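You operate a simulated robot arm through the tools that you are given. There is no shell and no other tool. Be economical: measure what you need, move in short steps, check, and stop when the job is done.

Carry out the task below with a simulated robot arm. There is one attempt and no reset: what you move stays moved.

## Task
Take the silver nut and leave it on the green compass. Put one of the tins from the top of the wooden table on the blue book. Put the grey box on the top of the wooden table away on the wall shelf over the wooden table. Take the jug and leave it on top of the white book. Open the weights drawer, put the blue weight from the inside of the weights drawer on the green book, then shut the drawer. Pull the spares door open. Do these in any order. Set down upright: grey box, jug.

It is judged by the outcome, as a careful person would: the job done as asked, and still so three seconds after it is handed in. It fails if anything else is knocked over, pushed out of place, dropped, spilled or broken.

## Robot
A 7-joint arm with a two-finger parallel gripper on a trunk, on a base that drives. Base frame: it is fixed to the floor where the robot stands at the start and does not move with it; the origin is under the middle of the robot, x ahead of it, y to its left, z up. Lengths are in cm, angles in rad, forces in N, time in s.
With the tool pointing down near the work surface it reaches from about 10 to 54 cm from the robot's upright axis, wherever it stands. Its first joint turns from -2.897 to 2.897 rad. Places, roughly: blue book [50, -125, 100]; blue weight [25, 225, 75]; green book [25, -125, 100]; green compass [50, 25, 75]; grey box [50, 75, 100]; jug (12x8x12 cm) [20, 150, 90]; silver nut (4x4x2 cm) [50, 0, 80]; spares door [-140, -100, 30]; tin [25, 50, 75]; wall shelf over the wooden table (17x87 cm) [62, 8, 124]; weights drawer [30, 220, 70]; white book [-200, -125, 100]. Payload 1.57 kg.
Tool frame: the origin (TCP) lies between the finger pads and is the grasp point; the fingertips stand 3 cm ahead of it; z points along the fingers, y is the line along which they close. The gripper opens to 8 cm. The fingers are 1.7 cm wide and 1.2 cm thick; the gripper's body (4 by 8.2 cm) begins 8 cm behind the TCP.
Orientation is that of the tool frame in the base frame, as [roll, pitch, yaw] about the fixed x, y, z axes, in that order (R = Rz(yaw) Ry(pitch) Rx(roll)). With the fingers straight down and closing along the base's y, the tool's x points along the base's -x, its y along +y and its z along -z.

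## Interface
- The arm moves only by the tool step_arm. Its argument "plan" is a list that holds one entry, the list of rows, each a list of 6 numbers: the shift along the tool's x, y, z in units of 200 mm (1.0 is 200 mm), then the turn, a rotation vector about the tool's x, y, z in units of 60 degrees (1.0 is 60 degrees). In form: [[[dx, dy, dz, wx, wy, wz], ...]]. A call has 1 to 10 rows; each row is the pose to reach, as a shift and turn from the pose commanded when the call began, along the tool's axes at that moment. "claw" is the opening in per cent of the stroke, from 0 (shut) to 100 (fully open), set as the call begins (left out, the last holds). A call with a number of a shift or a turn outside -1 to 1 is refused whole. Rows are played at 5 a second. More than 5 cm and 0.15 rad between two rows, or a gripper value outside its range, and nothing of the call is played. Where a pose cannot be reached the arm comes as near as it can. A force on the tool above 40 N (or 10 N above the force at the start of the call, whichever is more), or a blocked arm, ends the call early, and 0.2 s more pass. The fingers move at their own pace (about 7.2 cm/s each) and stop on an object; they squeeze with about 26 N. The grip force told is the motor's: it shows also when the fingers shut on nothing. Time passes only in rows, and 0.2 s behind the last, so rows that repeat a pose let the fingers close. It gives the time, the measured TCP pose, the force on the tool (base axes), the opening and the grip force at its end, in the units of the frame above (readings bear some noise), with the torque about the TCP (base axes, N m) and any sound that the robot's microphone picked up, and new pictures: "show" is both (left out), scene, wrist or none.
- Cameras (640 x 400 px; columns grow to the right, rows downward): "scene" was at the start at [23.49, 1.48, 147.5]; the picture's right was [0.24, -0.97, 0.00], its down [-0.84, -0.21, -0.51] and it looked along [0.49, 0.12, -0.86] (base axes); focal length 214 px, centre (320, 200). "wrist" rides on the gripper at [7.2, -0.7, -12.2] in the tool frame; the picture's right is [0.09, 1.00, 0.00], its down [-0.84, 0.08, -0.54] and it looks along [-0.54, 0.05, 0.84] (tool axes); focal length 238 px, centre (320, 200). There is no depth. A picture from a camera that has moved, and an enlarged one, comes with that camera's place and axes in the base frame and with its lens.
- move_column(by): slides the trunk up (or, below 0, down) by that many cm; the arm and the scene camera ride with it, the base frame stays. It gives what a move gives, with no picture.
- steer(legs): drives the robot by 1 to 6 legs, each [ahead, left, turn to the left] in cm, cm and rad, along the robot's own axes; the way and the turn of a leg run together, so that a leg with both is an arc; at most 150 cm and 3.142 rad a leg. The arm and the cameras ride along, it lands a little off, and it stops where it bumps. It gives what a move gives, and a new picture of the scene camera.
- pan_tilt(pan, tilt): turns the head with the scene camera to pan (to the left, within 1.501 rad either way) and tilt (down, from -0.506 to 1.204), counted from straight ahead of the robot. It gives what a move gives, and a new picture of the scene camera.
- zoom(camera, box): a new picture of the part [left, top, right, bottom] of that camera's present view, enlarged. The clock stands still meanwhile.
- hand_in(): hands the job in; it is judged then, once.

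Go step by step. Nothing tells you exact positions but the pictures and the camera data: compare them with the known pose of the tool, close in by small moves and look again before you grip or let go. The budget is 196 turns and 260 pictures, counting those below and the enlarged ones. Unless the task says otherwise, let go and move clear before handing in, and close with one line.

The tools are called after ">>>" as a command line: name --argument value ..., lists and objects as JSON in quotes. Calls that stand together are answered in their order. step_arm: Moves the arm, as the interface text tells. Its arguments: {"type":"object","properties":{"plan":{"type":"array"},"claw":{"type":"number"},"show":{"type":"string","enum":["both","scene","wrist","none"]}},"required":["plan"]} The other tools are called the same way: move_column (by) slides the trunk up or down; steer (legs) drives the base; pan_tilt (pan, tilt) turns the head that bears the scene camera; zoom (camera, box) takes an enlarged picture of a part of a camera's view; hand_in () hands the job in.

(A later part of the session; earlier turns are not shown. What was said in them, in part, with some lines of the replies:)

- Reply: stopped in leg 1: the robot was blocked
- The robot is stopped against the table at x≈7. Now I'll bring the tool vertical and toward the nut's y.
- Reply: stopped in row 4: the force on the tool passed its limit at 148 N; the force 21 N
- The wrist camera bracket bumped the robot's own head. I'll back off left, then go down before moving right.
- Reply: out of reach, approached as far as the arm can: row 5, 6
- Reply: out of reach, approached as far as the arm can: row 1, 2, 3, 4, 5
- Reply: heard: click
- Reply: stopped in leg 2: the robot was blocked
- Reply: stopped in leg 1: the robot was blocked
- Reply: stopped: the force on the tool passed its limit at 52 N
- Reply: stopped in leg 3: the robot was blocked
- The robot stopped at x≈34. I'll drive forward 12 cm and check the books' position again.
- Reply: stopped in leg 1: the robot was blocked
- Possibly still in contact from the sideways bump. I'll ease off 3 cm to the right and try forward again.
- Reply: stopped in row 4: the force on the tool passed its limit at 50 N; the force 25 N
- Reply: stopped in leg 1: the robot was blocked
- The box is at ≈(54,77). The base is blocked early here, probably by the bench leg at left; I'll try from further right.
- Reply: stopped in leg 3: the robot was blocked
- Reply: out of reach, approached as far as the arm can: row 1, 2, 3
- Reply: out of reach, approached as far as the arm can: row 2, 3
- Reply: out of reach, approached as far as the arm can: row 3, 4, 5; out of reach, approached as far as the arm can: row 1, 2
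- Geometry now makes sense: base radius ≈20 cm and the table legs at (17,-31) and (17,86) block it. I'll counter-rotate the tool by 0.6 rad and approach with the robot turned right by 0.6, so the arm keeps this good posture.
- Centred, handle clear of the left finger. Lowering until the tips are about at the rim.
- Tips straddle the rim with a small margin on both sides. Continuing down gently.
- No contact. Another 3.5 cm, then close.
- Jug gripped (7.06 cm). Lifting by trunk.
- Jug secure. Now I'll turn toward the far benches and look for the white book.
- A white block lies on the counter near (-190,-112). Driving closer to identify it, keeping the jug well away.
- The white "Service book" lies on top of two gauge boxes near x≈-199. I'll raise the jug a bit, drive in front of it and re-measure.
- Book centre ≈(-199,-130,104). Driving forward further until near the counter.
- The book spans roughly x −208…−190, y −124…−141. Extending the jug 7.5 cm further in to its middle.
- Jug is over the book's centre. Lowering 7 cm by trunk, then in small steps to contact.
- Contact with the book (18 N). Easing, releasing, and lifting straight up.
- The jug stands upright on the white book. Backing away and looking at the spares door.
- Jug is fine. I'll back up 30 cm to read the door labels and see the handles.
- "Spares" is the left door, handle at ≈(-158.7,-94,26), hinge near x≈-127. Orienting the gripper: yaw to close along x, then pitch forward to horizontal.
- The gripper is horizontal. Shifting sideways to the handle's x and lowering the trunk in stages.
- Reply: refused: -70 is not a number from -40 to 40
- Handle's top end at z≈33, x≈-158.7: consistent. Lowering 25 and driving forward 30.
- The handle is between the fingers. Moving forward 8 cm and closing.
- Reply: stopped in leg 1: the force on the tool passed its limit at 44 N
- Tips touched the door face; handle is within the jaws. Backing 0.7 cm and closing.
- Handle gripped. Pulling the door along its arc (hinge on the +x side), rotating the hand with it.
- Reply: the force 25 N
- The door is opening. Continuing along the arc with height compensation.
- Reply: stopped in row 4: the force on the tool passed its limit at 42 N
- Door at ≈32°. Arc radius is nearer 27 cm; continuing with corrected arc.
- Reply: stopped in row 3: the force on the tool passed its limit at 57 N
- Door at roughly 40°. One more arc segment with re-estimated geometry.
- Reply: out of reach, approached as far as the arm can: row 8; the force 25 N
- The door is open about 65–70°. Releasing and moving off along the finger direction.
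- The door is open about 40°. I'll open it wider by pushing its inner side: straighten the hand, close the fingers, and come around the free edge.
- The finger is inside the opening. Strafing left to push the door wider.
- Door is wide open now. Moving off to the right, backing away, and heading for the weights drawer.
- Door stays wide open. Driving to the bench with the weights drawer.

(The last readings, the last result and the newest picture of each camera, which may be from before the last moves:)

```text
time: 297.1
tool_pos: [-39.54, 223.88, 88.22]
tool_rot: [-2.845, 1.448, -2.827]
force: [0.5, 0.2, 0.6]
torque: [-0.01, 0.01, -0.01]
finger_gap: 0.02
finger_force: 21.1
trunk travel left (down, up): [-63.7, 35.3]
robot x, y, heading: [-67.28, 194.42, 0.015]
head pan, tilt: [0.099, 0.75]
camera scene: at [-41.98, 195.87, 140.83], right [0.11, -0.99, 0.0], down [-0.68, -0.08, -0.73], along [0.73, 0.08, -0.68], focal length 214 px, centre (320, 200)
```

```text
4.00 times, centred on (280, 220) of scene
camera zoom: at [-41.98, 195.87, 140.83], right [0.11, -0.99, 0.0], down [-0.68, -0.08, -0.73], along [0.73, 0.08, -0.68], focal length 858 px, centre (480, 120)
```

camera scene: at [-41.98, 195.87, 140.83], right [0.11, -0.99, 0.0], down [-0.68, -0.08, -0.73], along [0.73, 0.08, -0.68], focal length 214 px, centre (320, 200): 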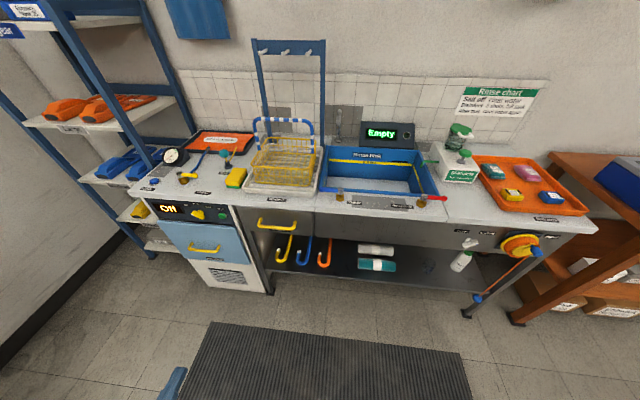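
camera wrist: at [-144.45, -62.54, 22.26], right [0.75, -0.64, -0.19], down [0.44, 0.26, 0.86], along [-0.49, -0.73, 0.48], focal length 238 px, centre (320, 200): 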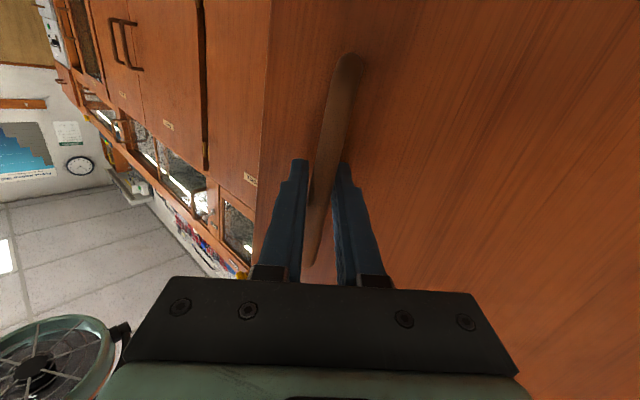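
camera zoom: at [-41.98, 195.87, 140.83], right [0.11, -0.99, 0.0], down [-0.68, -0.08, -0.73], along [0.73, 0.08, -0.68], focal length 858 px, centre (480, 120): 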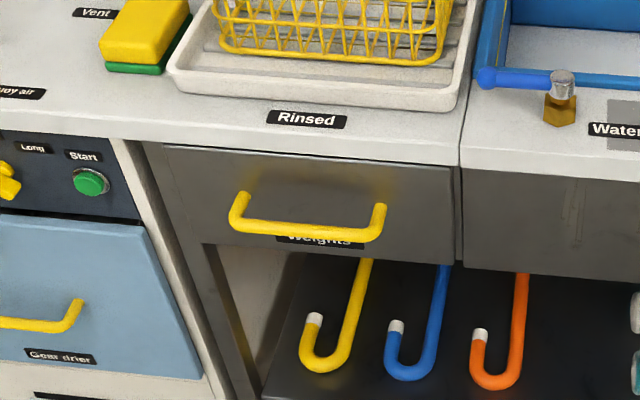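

The "Weights" drawer handle is a horizontal bar near (11,219,76). I'll roll the gripper 90° so it closes vertically, lower it, and move closer.

>>> step_arm --plan '[[[0, 0, 0, 0, 0, 0.13], [0, 0, 0, 0, 0, 0.26], [0, 0, 0, 0, 0, 0.39], [0, 0, 0, 0, 0, 0.52], [0, 0, 0, 0, 0, 0.65], [0, 0, 0, 0, 0, 0.78], [0, 0, 0, 0, 0, 0.91]]]' --claw 60 --show "none"

>>> step_arm --plan '[[[0, 0, 0, 0, 0, 0.13], [0, 0, 0, 0, 0, 0.26], [0, 0, 0, 0, 0, 0.39], [0, 0, 0, 0, 0, 0.52], [0, 0, 0, 0, 0, 0.59]]]' --show "none"

>>> steer --legs '[[35, -5, -0.015]]'

>>> zoom --camera "wrist" --box '[0, 0, 640, 400]'

```text
time: 298.7
tool_pos: [-39.47, 223.92, 88.25]
tool_rot: [1.718, 0.644, 1.675]
force: [0.5, 0.6, -0.2]
torque: [0.01, -0.02, 0.03]
finger_gap: 4.8
finger_force: 0.1
trunk travel left (down, up): [-63.7, 35.3]
robot x, y, heading: [-67.19, 194.73, 0.013]
head pan, tilt: [0.099, 0.75]
```

```text
time: 299.9
tool_pos: [-41.1, 226.74, 92.55]
tool_rot: [1.705, 0.047, 1.592]
force: [-1.0, 0.8, -0.2]
torque: [-0.03, -0.04, -0.06]
finger_gap: 4.82
finger_force: 0.0
out of reach, approached as far as the arm can: row 4, 5
trunk travel left (down, up): [-63.7, 35.3]
robot x, y, heading: [-66.87, 194.79, 0.009]
head pan, tilt: [0.099, 0.75]
```

```text
time: 302.1
tool_pos: [-6.15, 221.48, 92.69]
tool_rot: [1.705, 0.047, 1.583]
force: [0.0, 0.3, 0.1]
torque: [-0.02, 0.02, -0.01]
finger_gap: 4.8
finger_force: 0.1
trunk travel left (down, up): [-63.7, 35.3]
robot x, y, heading: [-32.81, 190.16, 0.003]
head pan, tilt: [0.099, 0.75]
camera scene: at [-7.34, 190.85, 140.82], right [0.1, -0.99, 0.0], down [-0.68, -0.07, -0.73], along [0.73, 0.07, -0.68], focal length 214 px, centre (320, 200)
```

scene: 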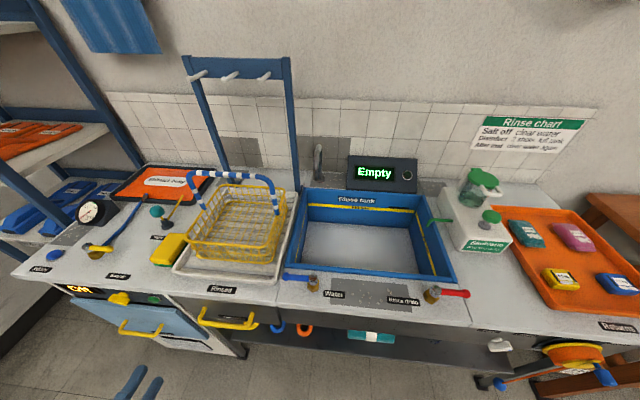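

```text
1.00 times, centred on (320, 200) of wrist (not enlarged: the box is as wide or as high as the picture)
camera zoom: at [-18.42, 228.44, 93.18], right [0.13, 0.14, 0.98], down [-0.52, -0.83, 0.19], along [0.85, -0.53, -0.04], focal length 238 px, centre (320, 200)
```

zoom: 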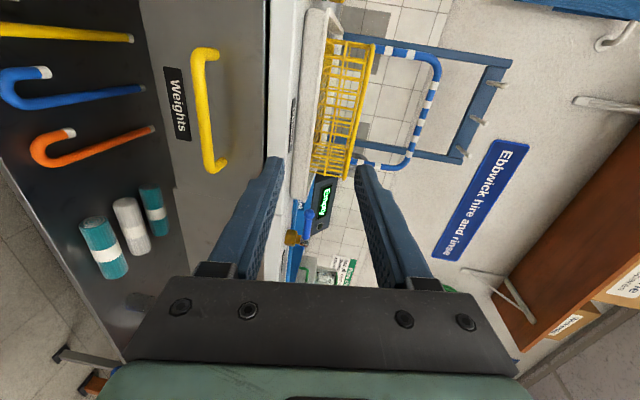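

Handle ≈(10.8,219.3,75.5), consistent. Lowering 17 cm and moving forward.

>>> move_column --by -17

>>> steer --legs '[[9, -2, 0]]'

>>> zoom --camera "wrist" --box '[0, 0, 640, 400]'

```text
time: 304.1
tool_pos: [-6.27, 221.53, 75.65]
tool_rot: [1.706, 0.047, 1.581]
force: [-0.4, 0.4, -0.2]
torque: [0.01, -0.02, 0.03]
finger_gap: 4.8
finger_force: 0.0
trunk travel left (down, up): [-46.7, 52.3]
robot x, y, heading: [-32.84, 190.05, -0.002]
head pan, tilt: [0.099, 0.75]
```

```text
time: 305.2
tool_pos: [2.77, 219.44, 75.59]
tool_rot: [1.705, 0.048, 1.58]
force: [-0.2, 0.2, -0.6]
torque: [0.0, 0.0, -0.01]
finger_gap: 4.8
finger_force: 0.0
trunk travel left (down, up): [-46.7, 52.3]
robot x, y, heading: [-23.59, 188.37, 0.002]
head pan, tilt: [0.099, 0.75]
camera scene: at [1.59, 188.75, 123.81], right [0.1, -1.0, 0.0], down [-0.68, -0.07, -0.73], along [0.73, 0.07, -0.68], focal length 214 px, centre (320, 200)
```

scene: 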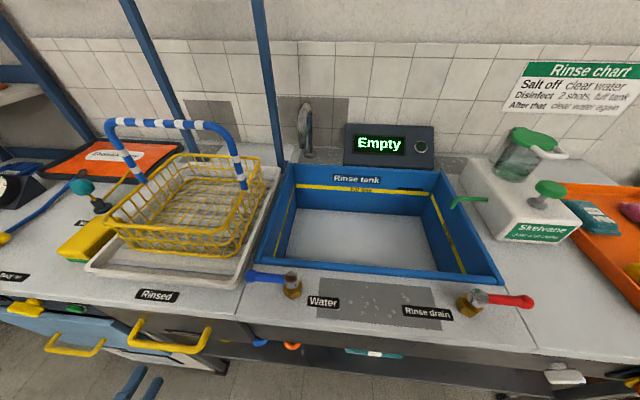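

```text
1.00 times, centred on (320, 200) of wrist (not enlarged: the box is as wide or as high as the picture)
camera zoom: at [-9.39, 226.36, 76.18], right [0.13, 0.14, 0.98], down [-0.52, -0.83, 0.19], along [0.84, -0.53, -0.04], focal length 238 px, centre (320, 200)
```

zoom: 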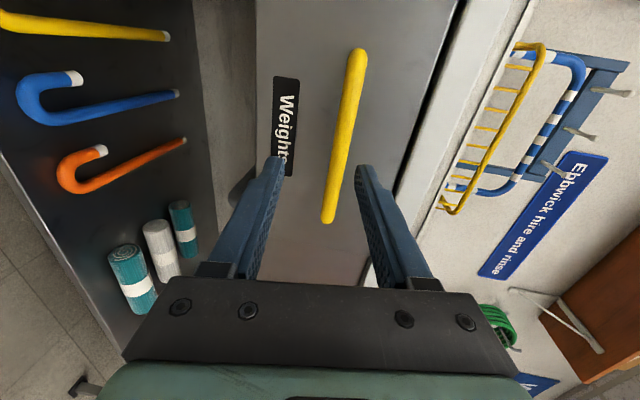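

Bar is ~1 cm above the tool axis. Raising 1 cm and moving forward 6 cm.

>>> move_column --by 1

>>> steer --legs '[[6, 0, 0]]'

>>> zoom --camera "wrist" --box '[160, 50, 480, 250]'

```text
time: 305.8
tool_pos: [2.64, 219.39, 76.57]
tool_rot: [1.704, 0.046, 1.58]
force: [0.0, 0.5, 1.1]
torque: [0.02, -0.01, 0.01]
finger_gap: 4.82
finger_force: 0.1
trunk travel left (down, up): [-47.7, 51.3]
robot x, y, heading: [-23.63, 188.1, -0.001]
head pan, tilt: [0.099, 0.75]
```

```text
time: 306.7
tool_pos: [8.74, 219.46, 76.56]
tool_rot: [1.704, 0.046, 1.579]
force: [1.2, 0.0, -0.4]
torque: [-0.03, 0.03, 0.02]
finger_gap: 4.8
finger_force: 0.1
trunk travel left (down, up): [-47.7, 51.3]
robot x, y, heading: [-17.5, 188.03, -0.004]
head pan, tilt: [0.099, 0.75]
camera scene: at [7.57, 188.77, 124.81], right [0.1, -1.0, 0.0], down [-0.68, -0.07, -0.73], along [0.73, 0.07, -0.68], focal length 214 px, centre (320, 200)
```

scene: 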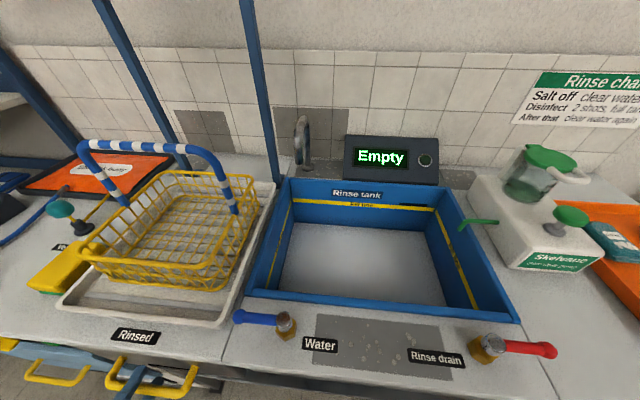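

```text
2.00 times, centred on (320, 150) of wrist
camera zoom: at [-3.44, 226.37, 77.18], right [0.13, 0.14, 0.98], down [-0.52, -0.83, 0.19], along [0.84, -0.53, -0.04], focal length 477 px, centre (320, 300)
```

zoom: 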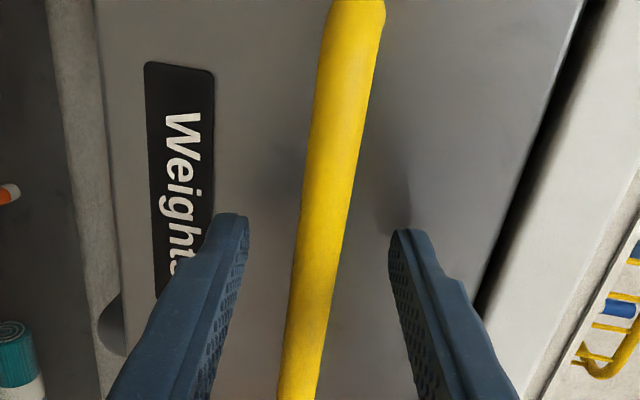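

Bar is centred between the fingers. Closing.

>>> step_arm --plan '[[[0, 0, 0, 0, 0, 0], [0, 0, 0, 0, 0, 0], [0, 0, 0, 0, 0, 0], [0, 0, 0, 0, 0, 0]]]' --claw 0 --show "none"

>>> steer --legs '[[-10, 0, 0]]'

```text
time: 307.7
tool_pos: [8.78, 219.44, 76.47]
tool_rot: [1.708, 0.048, 1.581]
force: [-1.7, -0.4, -13.7]
torque: [0.6, 0.14, 0.19]
finger_gap: 1.44
finger_force: 30.7
trunk travel left (down, up): [-47.7, 51.3]
robot x, y, heading: [-18.01, 188.26, -0.003]
head pan, tilt: [0.099, 0.75]
```

```text
time: 308.9
tool_pos: [-1.35, 219.32, 76.44]
tool_rot: [1.707, 0.048, 1.58]
force: [0.9, -1.6, -17.3]
torque: [0.59, 0.13, 0.4]
finger_gap: 1.43
finger_force: 30.3
trunk travel left (down, up): [-47.7, 51.3]
robot x, y, heading: [-27.88, 188.27, -0.0]
head pan, tilt: [0.099, 0.75]
camera scene: at [-2.56, 188.8, 124.81], right [0.1, -1.0, 0.0], down [-0.68, -0.07, -0.73], along [0.73, 0.07, -0.68], focal length 214 px, centre (320, 200)
```

scene: 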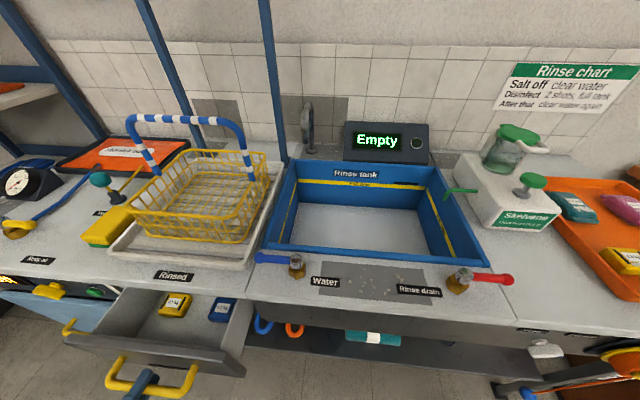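

The drawer opens, showing a yellow and a blue weight. Pulling further.

>>> steer --legs '[[-11, 0, 0]]'

>>> zoom --camera "scene" --box '[60, 240, 300, 390]'

```text
time: 310.1
tool_pos: [-12.27, 219.29, 76.41]
tool_rot: [1.711, 0.05, 1.579]
force: [1.0, -0.7, -6.6]
torque: [0.65, 0.03, 0.55]
finger_gap: 1.44
finger_force: 30.4
trunk travel left (down, up): [-47.7, 51.3]
robot x, y, heading: [-39.0, 188.39, -0.001]
head pan, tilt: [0.099, 0.75]
camera scene: at [-13.55, 188.77, 124.83], right [0.1, -1.0, 0.0], down [-0.68, -0.07, -0.73], along [0.73, 0.07, -0.68], focal length 214 px, centre (320, 200)
```

scene: 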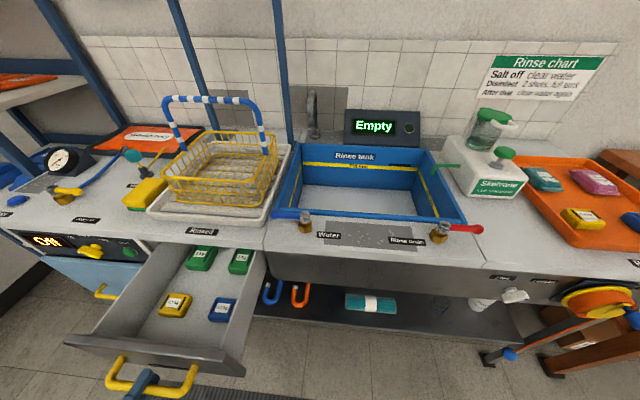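

```text
2.67 times, centred on (180, 315) of scene
camera zoom: at [-13.55, 188.77, 124.83], right [0.1, -1.0, 0.0], down [-0.68, -0.07, -0.73], along [0.73, 0.07, -0.68], focal length 572 px, centre (693, -107)
```

zoom: 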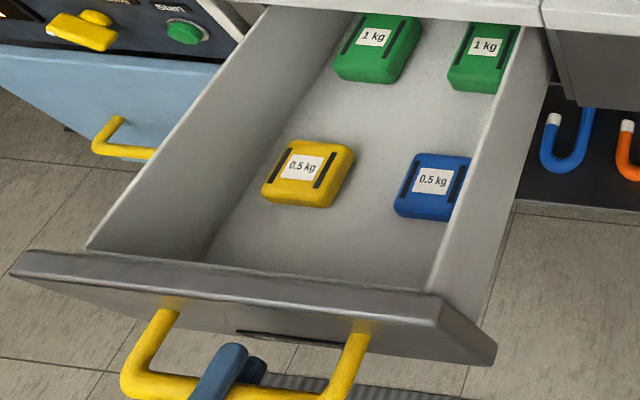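

Drawer is open; blue 0.5 kg weight at ≈(3,213). Releasing the handle, backing off, raising, and turning the gripper to point down.

>>> step_arm --plan '[[[0, 0, 0, 0, 0, 0], [0, 0, 0, 0, 0, 0]]]' --claw 65 --show "none"

>>> steer --legs '[[-14, 0, 0]]'

>>> move_column --by 28

>>> step_arm --plan '[[[0, 0, 0, 0.13, 0, 0], [0, 0, 0, 0.26, 0, 0], [0, 0, 0, 0.39, 0, 0], [0, 0, 0, 0.52, 0, 0], [0, 0, 0, 0.65, 0, 0], [0, 0, 0, 0.78, 0, 0]]]' --show "none"

>>> step_arm --plan '[[[0, 0, 0, 0.13, 0, 0], [0, 0, 0, 0.26, 0, 0], [0, 0, 0, 0.39, 0, 0], [0, 0, 0, 0.52, 0, 0], [0, 0, 0, 0.59, 0, 0]]]' --claw 100 --show "both"

```text
time: 310.7
tool_pos: [-12.17, 219.41, 76.46]
tool_rot: [1.711, 0.048, 1.579]
force: [-0.8, 0.3, -0.2]
torque: [0.01, 0.01, -0.03]
finger_gap: 5.19
finger_force: 0.1
trunk travel left (down, up): [-47.7, 51.3]
robot x, y, heading: [-38.81, 188.58, -0.004]
head pan, tilt: [0.099, 0.75]
```

```text
time: 312.0
tool_pos: [-26.31, 219.62, 76.41]
tool_rot: [1.709, 0.049, 1.58]
force: [0.3, 0.3, 0.4]
torque: [0.0, 0.01, -0.01]
finger_gap: 5.22
finger_force: 0.0
trunk travel left (down, up): [-47.7, 51.3]
robot x, y, heading: [-52.81, 188.56, -0.004]
head pan, tilt: [0.099, 0.75]
camera scene: at [-27.5, 188.79, 124.84], right [0.1, -1.0, 0.0], down [-0.68, -0.07, -0.73], along [0.73, 0.07, -0.68], focal length 214 px, centre (320, 200)
```

scene: 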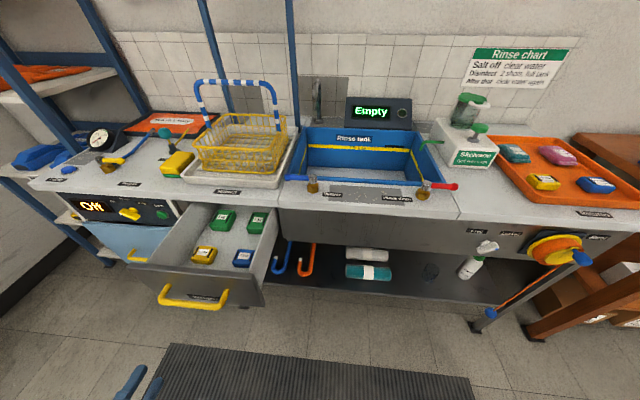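

```text
time: 314.8
tool_pos: [-26.23, 219.39, 104.36]
tool_rot: [1.71, 0.05, 1.58]
force: [0.8, -0.6, 0.2]
torque: [0.02, -0.01, 0.04]
finger_gap: 5.2
finger_force: 0.0
trunk travel left (down, up): [-75.7, 23.3]
robot x, y, heading: [-53.11, 188.14, -0.002]
head pan, tilt: [0.099, 0.75]
```

```text
time: 316.2
tool_pos: [-26.27, 219.57, 104.32]
tool_rot: [2.528, 0.047, 1.582]
force: [0.2, 0.1, -0.4]
torque: [0.0, 0.0, 0.03]
finger_gap: 5.21
finger_force: 0.1
trunk travel left (down, up): [-75.7, 23.3]
robot x, y, heading: [-52.9, 188.32, -0.006]
head pan, tilt: [0.099, 0.75]
```

```text
time: 317.4
tool_pos: [-26.25, 219.48, 104.43]
tool_rot: [-3.136, 0.049, 1.585]
force: [-0.4, -0.8, 0.1]
torque: [0.03, 0.01, 0.0]
finger_gap: 8.02
finger_force: 0.1
out of reach, approached as far as the arm can: row 1, 2
trunk travel left (down, up): [-75.7, 23.3]
robot x, y, heading: [-52.67, 188.21, -0.004]
head pan, tilt: [0.099, 0.75]
camera scene: at [-27.52, 188.84, 152.84], right [0.1, -1.0, 0.0], down [-0.68, -0.07, -0.73], along [0.73, 0.07, -0.68], focal length 214 px, centre (320, 200)
camera wrist: at [-26.97, 227.16, 116.3], right [0.99, 0.1, -0.01], down [0.09, -0.81, 0.58], along [0.05, -0.58, -0.81], focal length 238 px, centre (320, 200)
```

scene: 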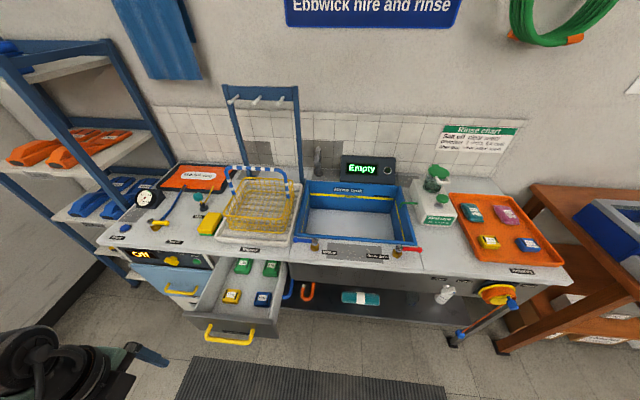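
wrist: 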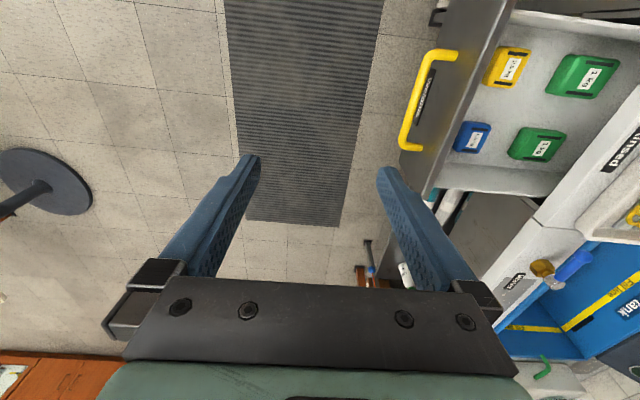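

Blue weight at ≈(2.5,213.5). Driving the hand above it and lowering part-way.

>>> steer --legs '[[28.8, -6, 0.004]]'

>>> move_column --by -14

>>> zoom --camera "wrist" --box '[0, 0, 640, 400]'

```text
time: 319.5
tool_pos: [2.6, 213.67, 104.45]
tool_rot: [-3.14, 0.049, 1.585]
force: [0.6, -0.1, -0.6]
torque: [0.0, 0.0, -0.02]
finger_gap: 8.02
finger_force: 0.1
trunk travel left (down, up): [-75.7, 23.3]
robot x, y, heading: [-23.62, 182.06, 0.002]
head pan, tilt: [0.099, 0.75]
camera scene: at [1.58, 182.9, 152.82], right [0.1, -0.99, 0.0], down [-0.68, -0.07, -0.73], along [0.73, 0.07, -0.68], focal length 214 px, centre (320, 200)
```

scene: 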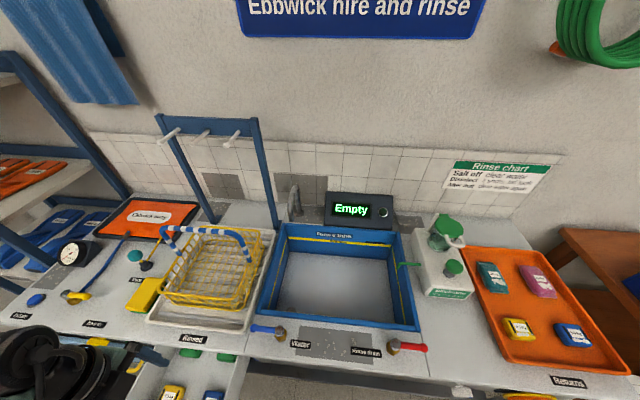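

```text
time: 321.1
tool_pos: [2.61, 213.59, 90.45]
tool_rot: [-3.138, 0.049, 1.587]
force: [-0.5, 1.0, 0.3]
torque: [-0.02, 0.02, -0.01]
finger_gap: 7.98
finger_force: 0.0
trunk travel left (down, up): [-61.7, 37.3]
robot x, y, heading: [-23.7, 182.13, 0.005]
head pan, tilt: [0.099, 0.75]
```

```text
1.00 times, centred on (320, 200) of wrist (not enlarged: the box is as wide or as high as the picture)
camera zoom: at [1.93, 221.22, 102.32], right [0.99, 0.11, -0.01], down [0.09, -0.81, 0.58], along [0.06, -0.58, -0.81], focal length 238 px, centre (320, 200)
```

zoom: 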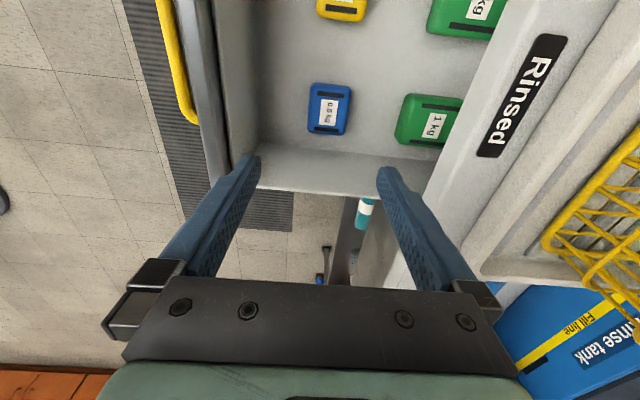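

Adjusting 1 cm in x and removing the small tilt, then lowering 13 cm more.

>>> step_arm --plan '[[[-0.005, 0.025, 0, 0, 0.023, 0], [-0.01, 0.05, 0, 0, 0.047, 0], [-0.01, 0.05, 0, 0, 0.047, 0]]]' --show "none"

>>> move_column --by -12

>>> zoom --camera "wrist" --box '[0, 0, 640, 400]'

```text
time: 321.9
tool_pos: [3.62, 213.49, 90.42]
tool_rot: [-3.138, -0.002, 1.585]
force: [0.1, 0.1, 0.4]
torque: [-0.02, -0.06, -0.01]
finger_gap: 8.01
finger_force: 0.1
trunk travel left (down, up): [-61.7, 37.3]
robot x, y, heading: [-23.76, 181.91, 0.003]
head pan, tilt: [0.099, 0.75]
```

```text
time: 323.4
tool_pos: [3.62, 213.43, 78.64]
tool_rot: [-3.138, -0.003, 1.584]
force: [-0.8, 0.5, -1.3]
torque: [-0.01, 0.03, -0.02]
finger_gap: 8.0
finger_force: 0.0
trunk travel left (down, up): [-49.7, 49.3]
robot x, y, heading: [-23.77, 182.27, -0.001]
head pan, tilt: [0.099, 0.75]
```

```text
1.00 times, centred on (320, 200) of wrist (not enlarged: the box is as wide or as high as the picture)
camera zoom: at [3.02, 220.45, 90.74], right [0.99, 0.11, 0.0], down [0.09, -0.84, 0.54], along [0.06, -0.54, -0.84], focal length 238 px, centre (320, 200)
```

zoom: 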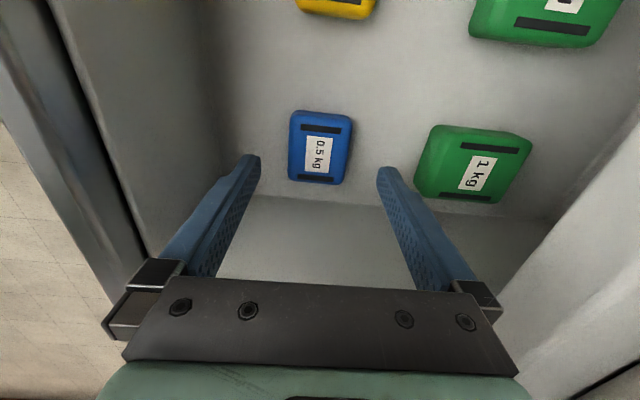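

Centred in x; shifting 0.8 cm in −y and lowering 6 cm.

>>> step_arm --plan '[[[-0.02, 0, 0, 0, 0, 0], [-0.04, 0.002, 0, 0, 0, 0], [-0.04, 0.002, 0, 0, 0, 0]]]' --show "none"

>>> move_column --by -6

>>> zoom --camera "wrist" --box '[160, 50, 480, 250]'

```text
time: 324.2
tool_pos: [3.7, 212.64, 78.55]
tool_rot: [-3.137, -0.003, 1.585]
force: [0.4, 0.1, -0.3]
torque: [0.01, 0.01, -0.04]
finger_gap: 8.0
finger_force: 0.2
trunk travel left (down, up): [-49.7, 49.3]
robot x, y, heading: [-24.22, 182.04, 0.002]
head pan, tilt: [0.099, 0.75]
```

```text
time: 325.4
tool_pos: [3.72, 212.5, 73.05]
tool_rot: [-3.141, -0.007, 1.583]
force: [0.2, -4.6, 13.8]
torque: [-0.29, 0.58, 0.28]
finger_gap: 7.93
finger_force: 0.0
trunk travel left (down, up): [-43.8, 55.2]
robot x, y, heading: [-23.6, 181.98, 0.0]
head pan, tilt: [0.099, 0.75]
stopped: the force on the tool passed its limit at 44 N (the readings are from after the stop); the commanded pose is now the measured one
```

```text
2.00 times, centred on (320, 150) of wrist
camera zoom: at [3.04, 219.55, 85.23], right [0.99, 0.1, 0.0], down [0.09, -0.84, 0.54], along [0.06, -0.53, -0.84], focal length 477 px, centre (320, 300)
```

zoom: 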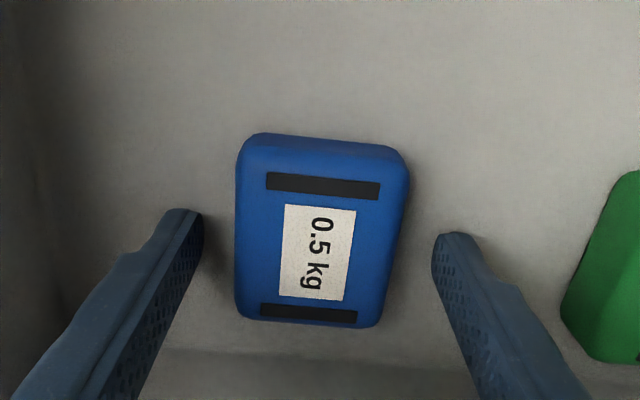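

Tips have reached the drawer floor (z≈70). Raising 0.4 cm and closing on the weight.

>>> step_arm --plan '[[[0, 0, -0.02, 0, 0, 0], [0, 0, -0.02, 0, 0, 0], [0, 0, -0.02, 0, 0, 0]]]' --show "none"

>>> step_arm --plan '[[[0, 0, 0, 0, 0, 0], [0, 0, 0, 0, 0, 0], [0, 0, 0, 0, 0, 0]]]' --claw 0 --show "none"

>>> move_column --by 24

>>> zoom --camera "wrist" --box '[0, 0, 640, 400]'

```text
time: 326.1
tool_pos: [3.74, 212.66, 73.2]
tool_rot: [-3.141, -0.006, 1.584]
force: [-0.9, -0.6, 0.1]
torque: [0.01, 0.0, -0.01]
finger_gap: 8.02
finger_force: 0.2
trunk travel left (down, up): [-43.8, 55.2]
robot x, y, heading: [-24.07, 182.23, 0.004]
head pan, tilt: [0.099, 0.75]
```

```text
time: 326.9
tool_pos: [3.85, 212.69, 73.3]
tool_rot: [-3.14, -0.006, 1.587]
force: [-1.4, 0.0, -0.3]
torque: [-0.03, 0.0, 0.06]
finger_gap: 4.99
finger_force: 26.1
trunk travel left (down, up): [-43.8, 55.2]
robot x, y, heading: [-23.79, 182.2, -0.004]
head pan, tilt: [0.099, 0.75]
```

```text
time: 329.4
tool_pos: [3.72, 212.64, 97.21]
tool_rot: [-3.14, -0.006, 1.585]
force: [-1.1, -0.1, -5.0]
torque: [-0.03, -0.03, 0.0]
finger_gap: 4.97
finger_force: 25.5
trunk travel left (down, up): [-67.8, 31.2]
robot x, y, heading: [-23.29, 182.23, -0.001]
head pan, tilt: [0.099, 0.75]
```

```text
1.00 times, centred on (320, 200) of wrist (not enlarged: the box is as wide or as high as the picture)
camera zoom: at [3.08, 219.65, 109.45], right [0.99, 0.11, 0.0], down [0.09, -0.84, 0.54], along [0.06, -0.54, -0.84], focal length 238 px, centre (320, 200)
```

zoom: 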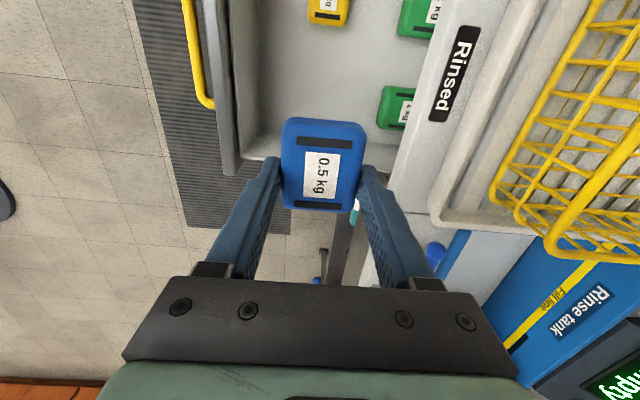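

Weight gripped. To save trips I'll push the drawer shut now with the back of the closed hand against the handle bar: back off, lower to handle height, then drive forward.

>>> steer --legs '[[-30, 5.5, 0]]'

>>> move_column --by -19

>>> steer --legs '[[31, 0, 0]]'

```text
time: 331.5
tool_pos: [-26.24, 218.07, 97.23]
tool_rot: [3.141, -0.006, 1.589]
force: [-0.7, -1.0, -4.3]
torque: [-0.03, -0.04, -0.02]
finger_gap: 4.97
finger_force: 25.8
trunk travel left (down, up): [-67.8, 31.2]
robot x, y, heading: [-53.61, 187.27, 0.011]
head pan, tilt: [0.099, 0.75]
camera scene: at [-28.36, 188.32, 144.89], right [0.11, -0.99, 0.0], down [-0.68, -0.07, -0.73], along [0.73, 0.08, -0.68], focal length 214 px, centre (320, 200)
```

scene: 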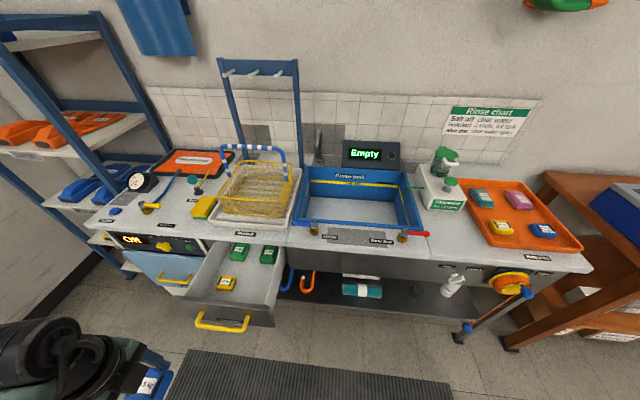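

```text
time: 333.6
tool_pos: [-26.3, 218.05, 78.22]
tool_rot: [-3.139, -0.006, 1.591]
force: [-0.5, 0.0, -4.7]
torque: [-0.04, 0.0, 0.0]
finger_gap: 4.97
finger_force: 26.0
trunk travel left (down, up): [-48.8, 50.2]
robot x, y, heading: [-53.49, 187.24, 0.009]
head pan, tilt: [0.099, 0.75]
```

```text
time: 335.7
tool_pos: [4.55, 218.45, 78.22]
tool_rot: [-3.139, -0.005, 1.594]
force: [-0.2, 0.5, -4.5]
torque: [-0.03, 0.0, 0.01]
finger_gap: 4.94
finger_force: 25.9
trunk travel left (down, up): [-48.8, 50.2]
robot x, y, heading: [-22.25, 187.45, 0.011]
head pan, tilt: [0.099, 0.75]
camera scene: at [2.65, 188.7, 125.87], right [0.11, -0.99, 0.0], down [-0.68, -0.08, -0.73], along [0.73, 0.08, -0.68], focal length 214 px, centre (320, 200)
```

scene: 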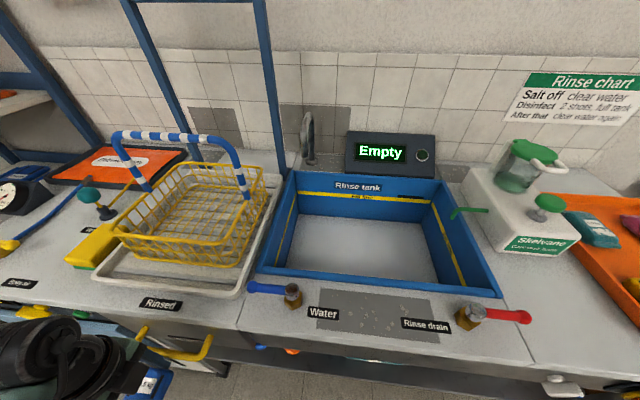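

The drawer is nearly shut. Pushing the last bit until it resists.

>>> step_arm --plan '[[[0, 0.04, 0, 0, 0, 0], [0, 0.08, 0, 0, 0, 0], [0, 0.12, 0, 0, 0, 0], [0, 0.16, 0, 0, 0, 0], [0, 0.2, 0, 0, 0, 0], [0, 0.24, 0, 0, 0, 0]]]' --show "wrist"

```text
time: 336.3
tool_pos: [5.23, 218.58, 78.12]
tool_rot: [-3.11, 0.001, 1.598]
force: [-13.2, -3.2, 4.0]
torque: [-0.15, -0.07, -0.24]
finger_gap: 4.96
finger_force: 26.1
trunk travel left (down, up): [-48.8, 50.2]
robot x, y, heading: [-22.5, 187.74, 0.014]
head pan, tilt: [0.099, 0.75]
stopped in row 3: the force on the tool passed its limit at 47 N (the readings are from after the stop); the commanded pose is now the measured one
camera wrist: at [4.79, 225.52, 90.35], right [0.99, 0.12, -0.03], down [0.12, -0.83, 0.54], along [0.04, -0.54, -0.84], focal length 238 px, centre (320, 200)
```

wrist: 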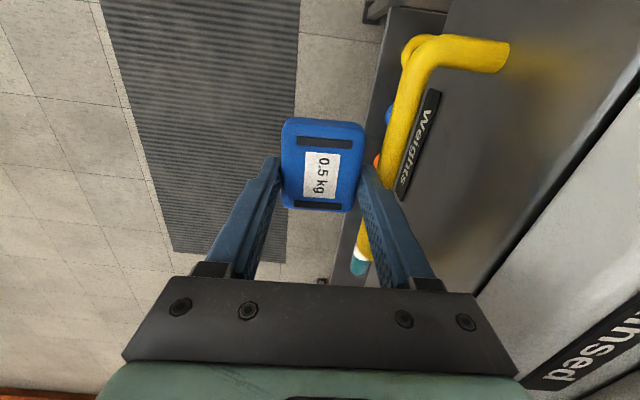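

The drawer is shut (firm resistance at 47 N). Now backing off, raising, recentring the hand in front of the robot, and driving to the bookcase.

>>> steer --legs '[[-45, 0, -0.012]]'

>>> move_column --by 34

>>> step_arm --plan '[[[-0.15, 0.1, 0, 0, 0, 0], [-0.3, 0.2, 0, 0, 0, 0], [-0.45, 0.3, 0, 0, 0, 0], [-0.6, 0.4, 0, 0, 0, 0], [-0.75, 0.5, 0, 0, 0, 0], [-0.9, 0.55, 0, 0, 0, 0]]]' --show "none"

```text
time: 339.1
tool_pos: [-39.91, 218.04, 78.07]
tool_rot: [-3.116, 0.001, 1.593]
force: [0.1, 0.4, -5.7]
torque: [-0.06, -0.01, 0.03]
finger_gap: 4.96
finger_force: 26.3
trunk travel left (down, up): [-48.8, 50.2]
robot x, y, heading: [-67.96, 187.41, 0.012]
head pan, tilt: [0.099, 0.75]
camera scene: at [-42.91, 188.14, 125.89], right [0.11, -0.99, 0.0], down [-0.68, -0.07, -0.73], along [0.73, 0.08, -0.68], focal length 214 px, centre (320, 200)
```

scene: 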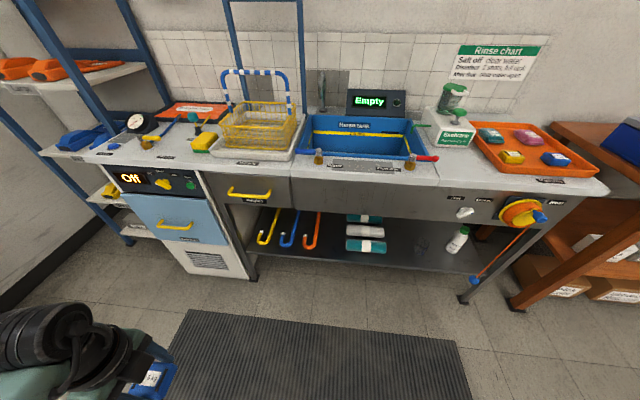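

```text
time: 342.4
tool_pos: [-39.96, 217.96, 112.08]
tool_rot: [-3.117, 0.003, 1.594]
force: [0.4, -0.1, -4.4]
torque: [-0.04, -0.01, -0.01]
finger_gap: 4.96
finger_force: 26.1
trunk travel left (down, up): [-82.8, 16.2]
robot x, y, heading: [-68.17, 187.04, 0.012]
head pan, tilt: [0.099, 0.75]
```

```text
time: 343.8
tool_pos: [-28.44, 200.27, 111.59]
tool_rot: [-3.114, 0.0, 1.593]
force: [-0.4, -0.1, -4.7]
torque: [-0.04, -0.04, 0.02]
finger_gap: 4.98
finger_force: 26.3
trunk travel left (down, up): [-82.8, 16.2]
robot x, y, heading: [-68.3, 187.24, 0.012]
head pan, tilt: [0.099, 0.75]
```

Drawer is flush. Driving to the bookcase.

>>> steer --legs '[[0, -120, -0.012], [0, -117, 0], [70, -18, 0], [0, 0, -1.571]]'

```text
time: 362.8
tool_pos: [11.72, -107.03, 111.66]
tool_rot: [-3.115, 0.0, 0.007]
force: [0.1, 1.1, -4.8]
torque: [-0.03, 0.03, 0.02]
finger_gap: 4.96
finger_force: 25.7
trunk travel left (down, up): [-82.8, 16.2]
robot x, y, heading: [-0.54, -67.1, -1.579]
head pan, tilt: [0.099, 0.75]
camera scene: at [0.02, -92.66, 159.88], right [-1.0, -0.09, 0.0], down [-0.06, 0.68, -0.73], along [0.07, -0.73, -0.68], focal length 214 px, centre (320, 200)
```

scene: 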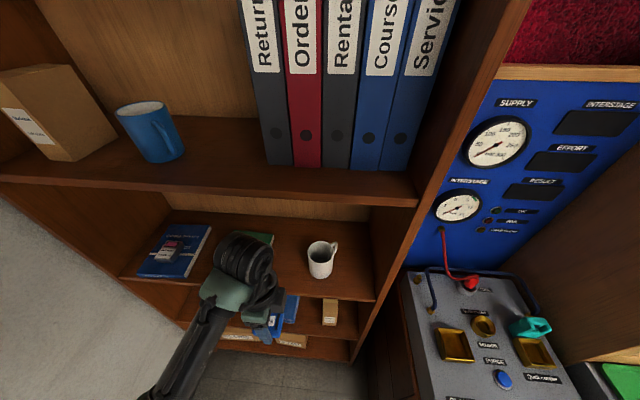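

TCP at (12,-107). Lowering to entry height, shifting to x≈29.5 and driving in.

>>> move_column --by -6

>>> steer --legs '[[0, 17.8, 0.008], [9, 0, 0]]'

>>> zoom --camera "wrist" --box '[0, 0, 640, 400]'

```text
time: 363.8
tool_pos: [11.74, -107.03, 105.63]
tool_rot: [-3.114, 0.002, 0.005]
force: [1.1, 0.6, -4.5]
torque: [0.0, 0.02, 0.02]
finger_gap: 4.99
finger_force: 26.2
trunk travel left (down, up): [-76.8, 22.2]
robot x, y, heading: [-0.54, -67.05, -1.579]
head pan, tilt: [0.099, 0.75]
```

```text
time: 366.0
tool_pos: [29.49, -116.04, 105.58]
tool_rot: [-3.117, 0.002, 0.013]
force: [0.4, 0.3, -4.8]
torque: [0.01, 0.03, -0.01]
finger_gap: 4.98
finger_force: 26.1
trunk travel left (down, up): [-76.8, 22.2]
robot x, y, heading: [17.27, -76.13, -1.577]
head pan, tilt: [0.099, 0.75]
camera scene: at [17.71, -101.72, 153.88], right [-1.0, -0.1, 0.0], down [-0.07, 0.68, -0.73], along [0.07, -0.73, -0.68], focal length 214 px, centre (320, 200)
```

scene: 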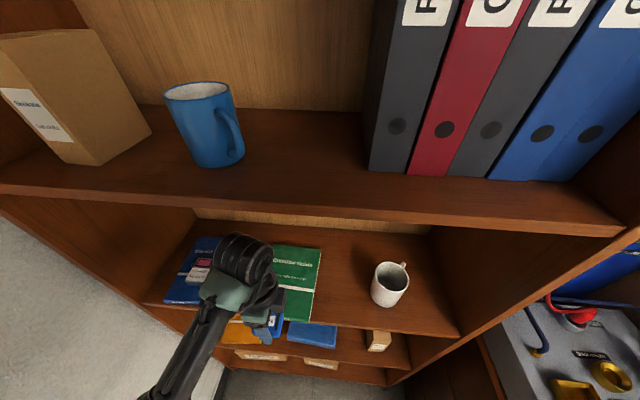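

```text
1.00 times, centred on (320, 200) of wrist (not enlarged: the box is as wide or as high as the picture)
camera zoom: at [36.79, -115.73, 117.82], right [0.1, -0.99, -0.03], down [-0.83, -0.1, 0.54], along [-0.54, -0.04, -0.84], focal length 238 px, centre (320, 200)
```

zoom: 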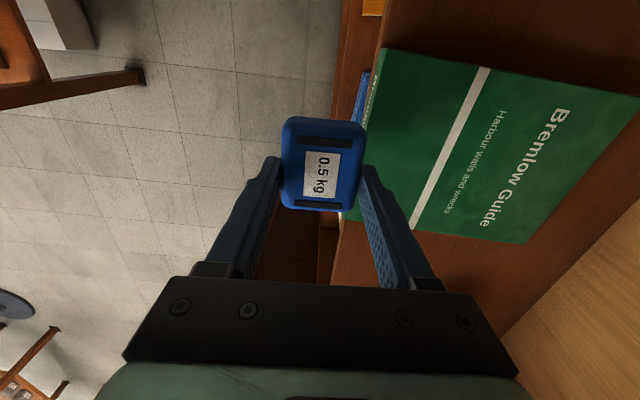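

Green book centre ≈(29.1,-129.6). Driving 6 cm more and extending 6.5 cm over its centre.

>>> steer --legs '[[6, 0, 0]]'

>>> step_arm --plan '[[[-0.01, 0.11, 0, 0, 0, 0], [-0.015, 0.22, 0, 0, 0, 0], [-0.02, 0.325, 0, 0, 0, 0], [-0.02, 0.325, 0, 0, 0, 0]]]' --show "wrist"

```text
time: 366.9
tool_pos: [29.56, -121.97, 105.44]
tool_rot: [-3.115, 0.001, 0.013]
force: [0.3, -0.9, -5.0]
torque: [0.01, -0.01, 0.01]
finger_gap: 4.95
finger_force: 26.7
trunk travel left (down, up): [-76.8, 22.2]
robot x, y, heading: [17.05, -82.56, -1.57]
head pan, tilt: [0.099, 0.75]
camera scene: at [17.7, -107.79, 153.86], right [-1.0, -0.1, 0.0], down [-0.07, 0.68, -0.73], along [0.07, -0.73, -0.68], focal length 214 px, centre (320, 200)
```

scene: 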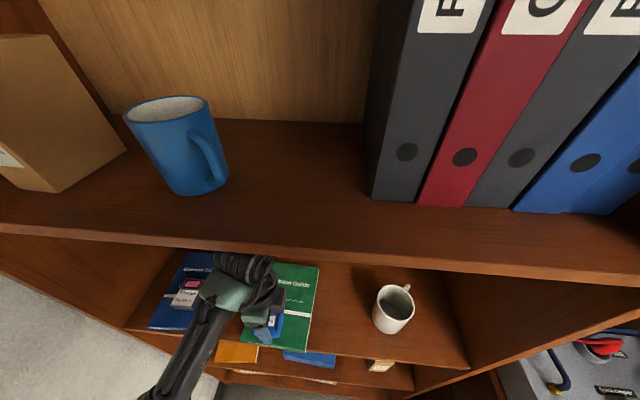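

```text
time: 367.9
tool_pos: [29.19, -128.43, 105.35]
tool_rot: [-3.116, 0.0, 0.014]
force: [0.3, -0.2, -4.0]
torque: [0.01, 0.06, 0.02]
finger_gap: 4.96
finger_force: 26.0
trunk travel left (down, up): [-76.8, 22.2]
robot x, y, heading: [16.59, -82.24, -1.575]
head pan, tilt: [0.099, 0.75]
camera wrist: at [36.45, -128.18, 117.58], right [0.11, -0.99, -0.03], down [-0.83, -0.1, 0.54], along [-0.54, -0.04, -0.84], focal length 238 px, centre (320, 200)
```

wrist: 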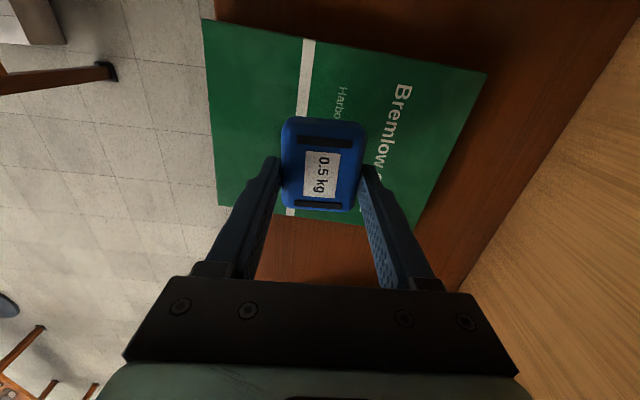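

Over the book's middle. Lowering in small steps to contact.

>>> step_arm --plan '[[[0, 0, 0.05, 0, 0, 0], [0, 0, 0.1, 0, 0, 0], [0, 0, 0.14, 0, 0, 0], [0, 0, 0.17, 0, 0, 0], [0, 0, 0.2, 0, 0, 0], [0, 0, 0.23, 0, 0, 0], [0, 0, 0.26, 0, 0, 0]]]' --show "none"

```text
time: 369.4
tool_pos: [29.3, -128.41, 101.42]
tool_rot: [-3.13, 0.0, 0.011]
force: [-3.1, 9.6, 18.6]
torque: [-0.31, 0.02, -0.03]
finger_gap: 4.99
finger_force: 25.3
trunk travel left (down, up): [-76.8, 22.2]
robot x, y, heading: [17.35, -82.28, -1.574]
head pan, tilt: [0.099, 0.75]
stopped in row 7: the force on the tool passed its limit at 47 N (the readings are from after the stop); the commanded pose is now the measured one
```

Contact on the book. Releasing gently and rising.

>>> step_arm --plan '[[[0, 0, -0.01, 0, 0, 0], [0, 0, -0.01, 0, 0, 0], [0, 0, -0.01, 0, 0, 0]]]' --claw 85 --show "none"

>>> step_arm --plan '[[[0, 0, -0.08, 0, 0, 0], [0, 0, -0.17, 0, 0, 0], [0, 0, -0.25, 0, 0, 0]]]' --show "wrist"

```text
time: 370.2
tool_pos: [29.29, -128.5, 101.35]
tool_rot: [-3.129, 0.001, 0.013]
force: [0.4, 5.4, 9.2]
torque: [-0.18, -0.05, 0.05]
finger_gap: 6.31
finger_force: 0.0
trunk travel left (down, up): [-76.8, 22.2]
robot x, y, heading: [16.91, -82.34, -1.574]
head pan, tilt: [0.099, 0.75]
```

```text
time: 371.1
tool_pos: [29.31, -128.58, 106.26]
tool_rot: [-3.127, 0.002, 0.009]
force: [0.0, 0.3, -1.2]
torque: [0.01, -0.03, 0.0]
finger_gap: 6.8
finger_force: 0.1
trunk travel left (down, up): [-76.8, 22.2]
robot x, y, heading: [16.96, -82.4, -1.572]
head pan, tilt: [0.099, 0.75]
camera wrist: at [36.55, -128.27, 118.49], right [0.1, -0.99, -0.01], down [-0.84, -0.09, 0.54], along [-0.54, -0.04, -0.84], focal length 238 px, centre (320, 200)
```

wrist: 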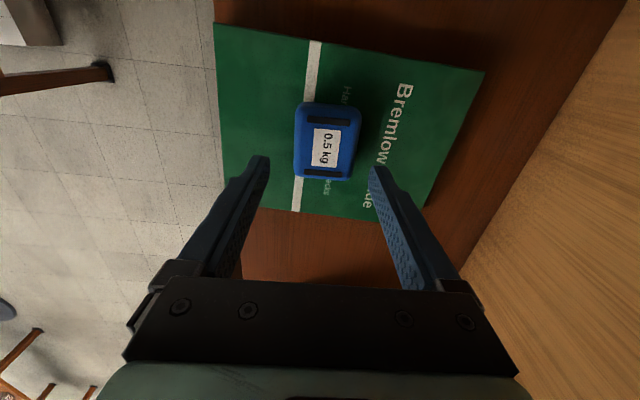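

The blue weight sits on the green book. Backing out and doing a final check.

>>> steer --legs '[[-25, 0, 0]]'

>>> steer --legs '[[0, -15, 1.571], [-50, 20, 0]]'

>>> pan_tilt --pan -0.1 --tilt 0.55

```text
time: 372.9
tool_pos: [29.35, -104.12, 106.34]
tool_rot: [-3.126, 0.001, 0.01]
force: [-0.1, -0.3, 0.8]
torque: [0.0, 0.04, 0.05]
finger_gap: 6.82
finger_force: 0.1
trunk travel left (down, up): [-76.8, 22.2]
robot x, y, heading: [17.26, -57.64, -1.57]
head pan, tilt: [0.099, 0.75]
camera scene: at [17.71, -83.07, 153.9], right [-1.0, -0.1, 0.0], down [-0.07, 0.68, -0.73], along [0.07, -0.73, -0.68], focal length 214 px, centre (320, 200)
```

scene: 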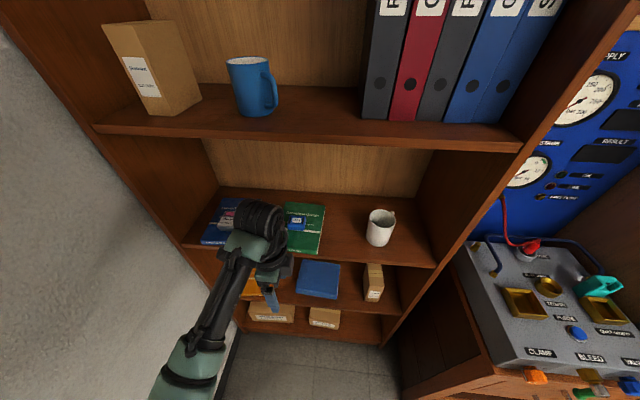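

```text
time: 379.9
tool_pos: [3.3, -34.53, 106.27]
tool_rot: [-3.128, 0.001, 1.604]
force: [-0.4, 0.0, 0.1]
torque: [-0.03, 0.01, 0.01]
finger_gap: 6.81
finger_force: 0.1
trunk travel left (down, up): [-76.8, 22.2]
robot x, y, heading: [-42.58, -47.83, 0.02]
head pan, tilt: [0.099, 0.75]
camera scene: at [-17.68, -46.73, 153.89], right [0.12, -0.99, 0.0], down [-0.68, -0.08, -0.73], along [0.73, 0.09, -0.68], focal length 214 px, centre (320, 200)
```

scene: 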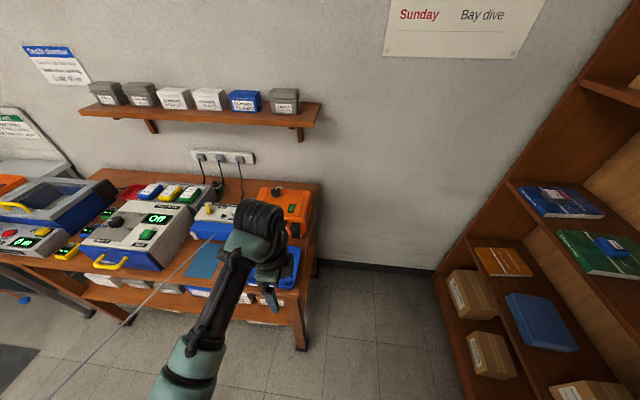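

```text
time: 380.6
tool_pos: [3.35, -34.48, 106.36]
tool_rot: [-3.126, 0.001, 1.605]
force: [0.7, -0.5, -0.8]
torque: [0.03, -0.03, 0.02]
finger_gap: 6.79
finger_force: 0.1
trunk travel left (down, up): [-76.8, 22.2]
robot x, y, heading: [-42.93, -47.64, 0.019]
head pan, tilt: [-0.099, 0.55]
camera scene: at [-16.94, -48.44, 155.62], right [-0.08, -1.0, 0.0], down [-0.52, 0.04, -0.85], along [0.85, -0.07, -0.52], focal length 214 px, centre (320, 200)
```

scene: 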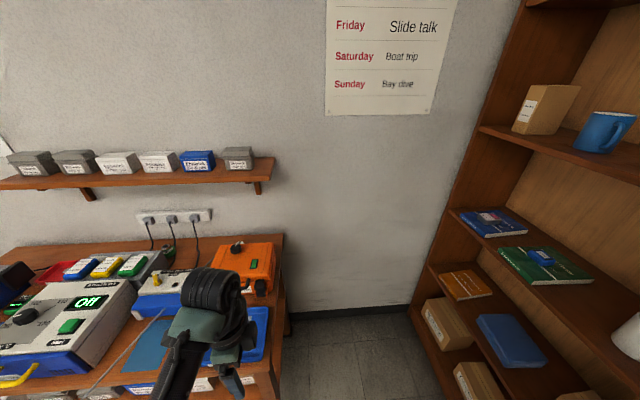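

The box, tin and weight are in place. Last check on the nut and the books.

>>> zoom --camera "scene" --box '[120, 220, 220, 290]'

>>> zoom --camera "scene" --box '[440, 190, 600, 290]'

```text
5.71 times, centred on (170, 255) of scene
camera zoom: at [-16.94, -48.44, 155.62], right [-0.08, -1.0, 0.0], down [-0.52, 0.04, -0.85], along [0.85, -0.07, -0.52], focal length 1226 px, centre (1177, -114)
```

zoom: 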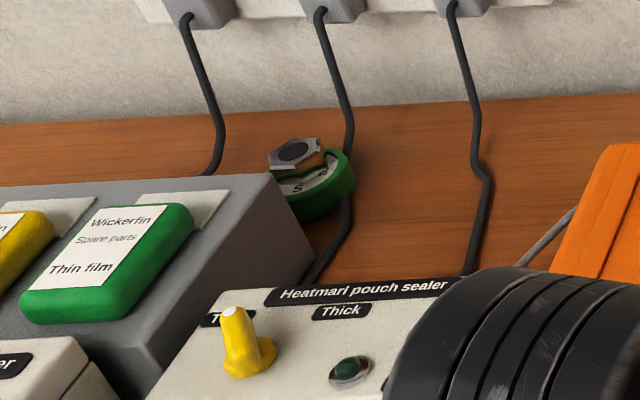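

```text
4.00 times, centred on (520, 240) of scene
camera zoom: at [-16.94, -48.44, 155.62], right [-0.08, -1.0, 0.0], down [-0.52, 0.04, -0.85], along [0.85, -0.07, -0.52], focal length 858 px, centre (-480, 40)
```

zoom: 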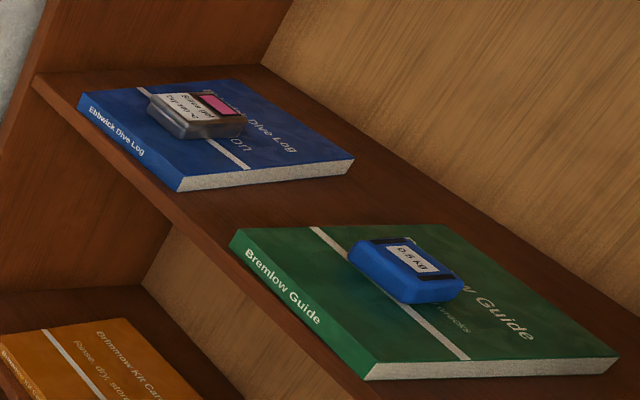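

All six jobs look done and stable, and the gripper is empty and clear, so I'm handing in.

>>> hand_in

```text
The job is handed in.
```

I finished all six tasks and handed the job in: the nut is on the green compass, a silica gel tin is on the blue book, and the grey box is upright on the wall shelf. The jug is upright on the white book, the blue weight is on the green book with its drawer shut, and the spares door is open. Along the way the arm bumped the robot's own head and the front of the wall shelf, and one sound like a click came as an arm pose landed off over the drier. The base was also stopped a few times by furniture; nothing looked disturbed afterwards and the drier still reads Off.
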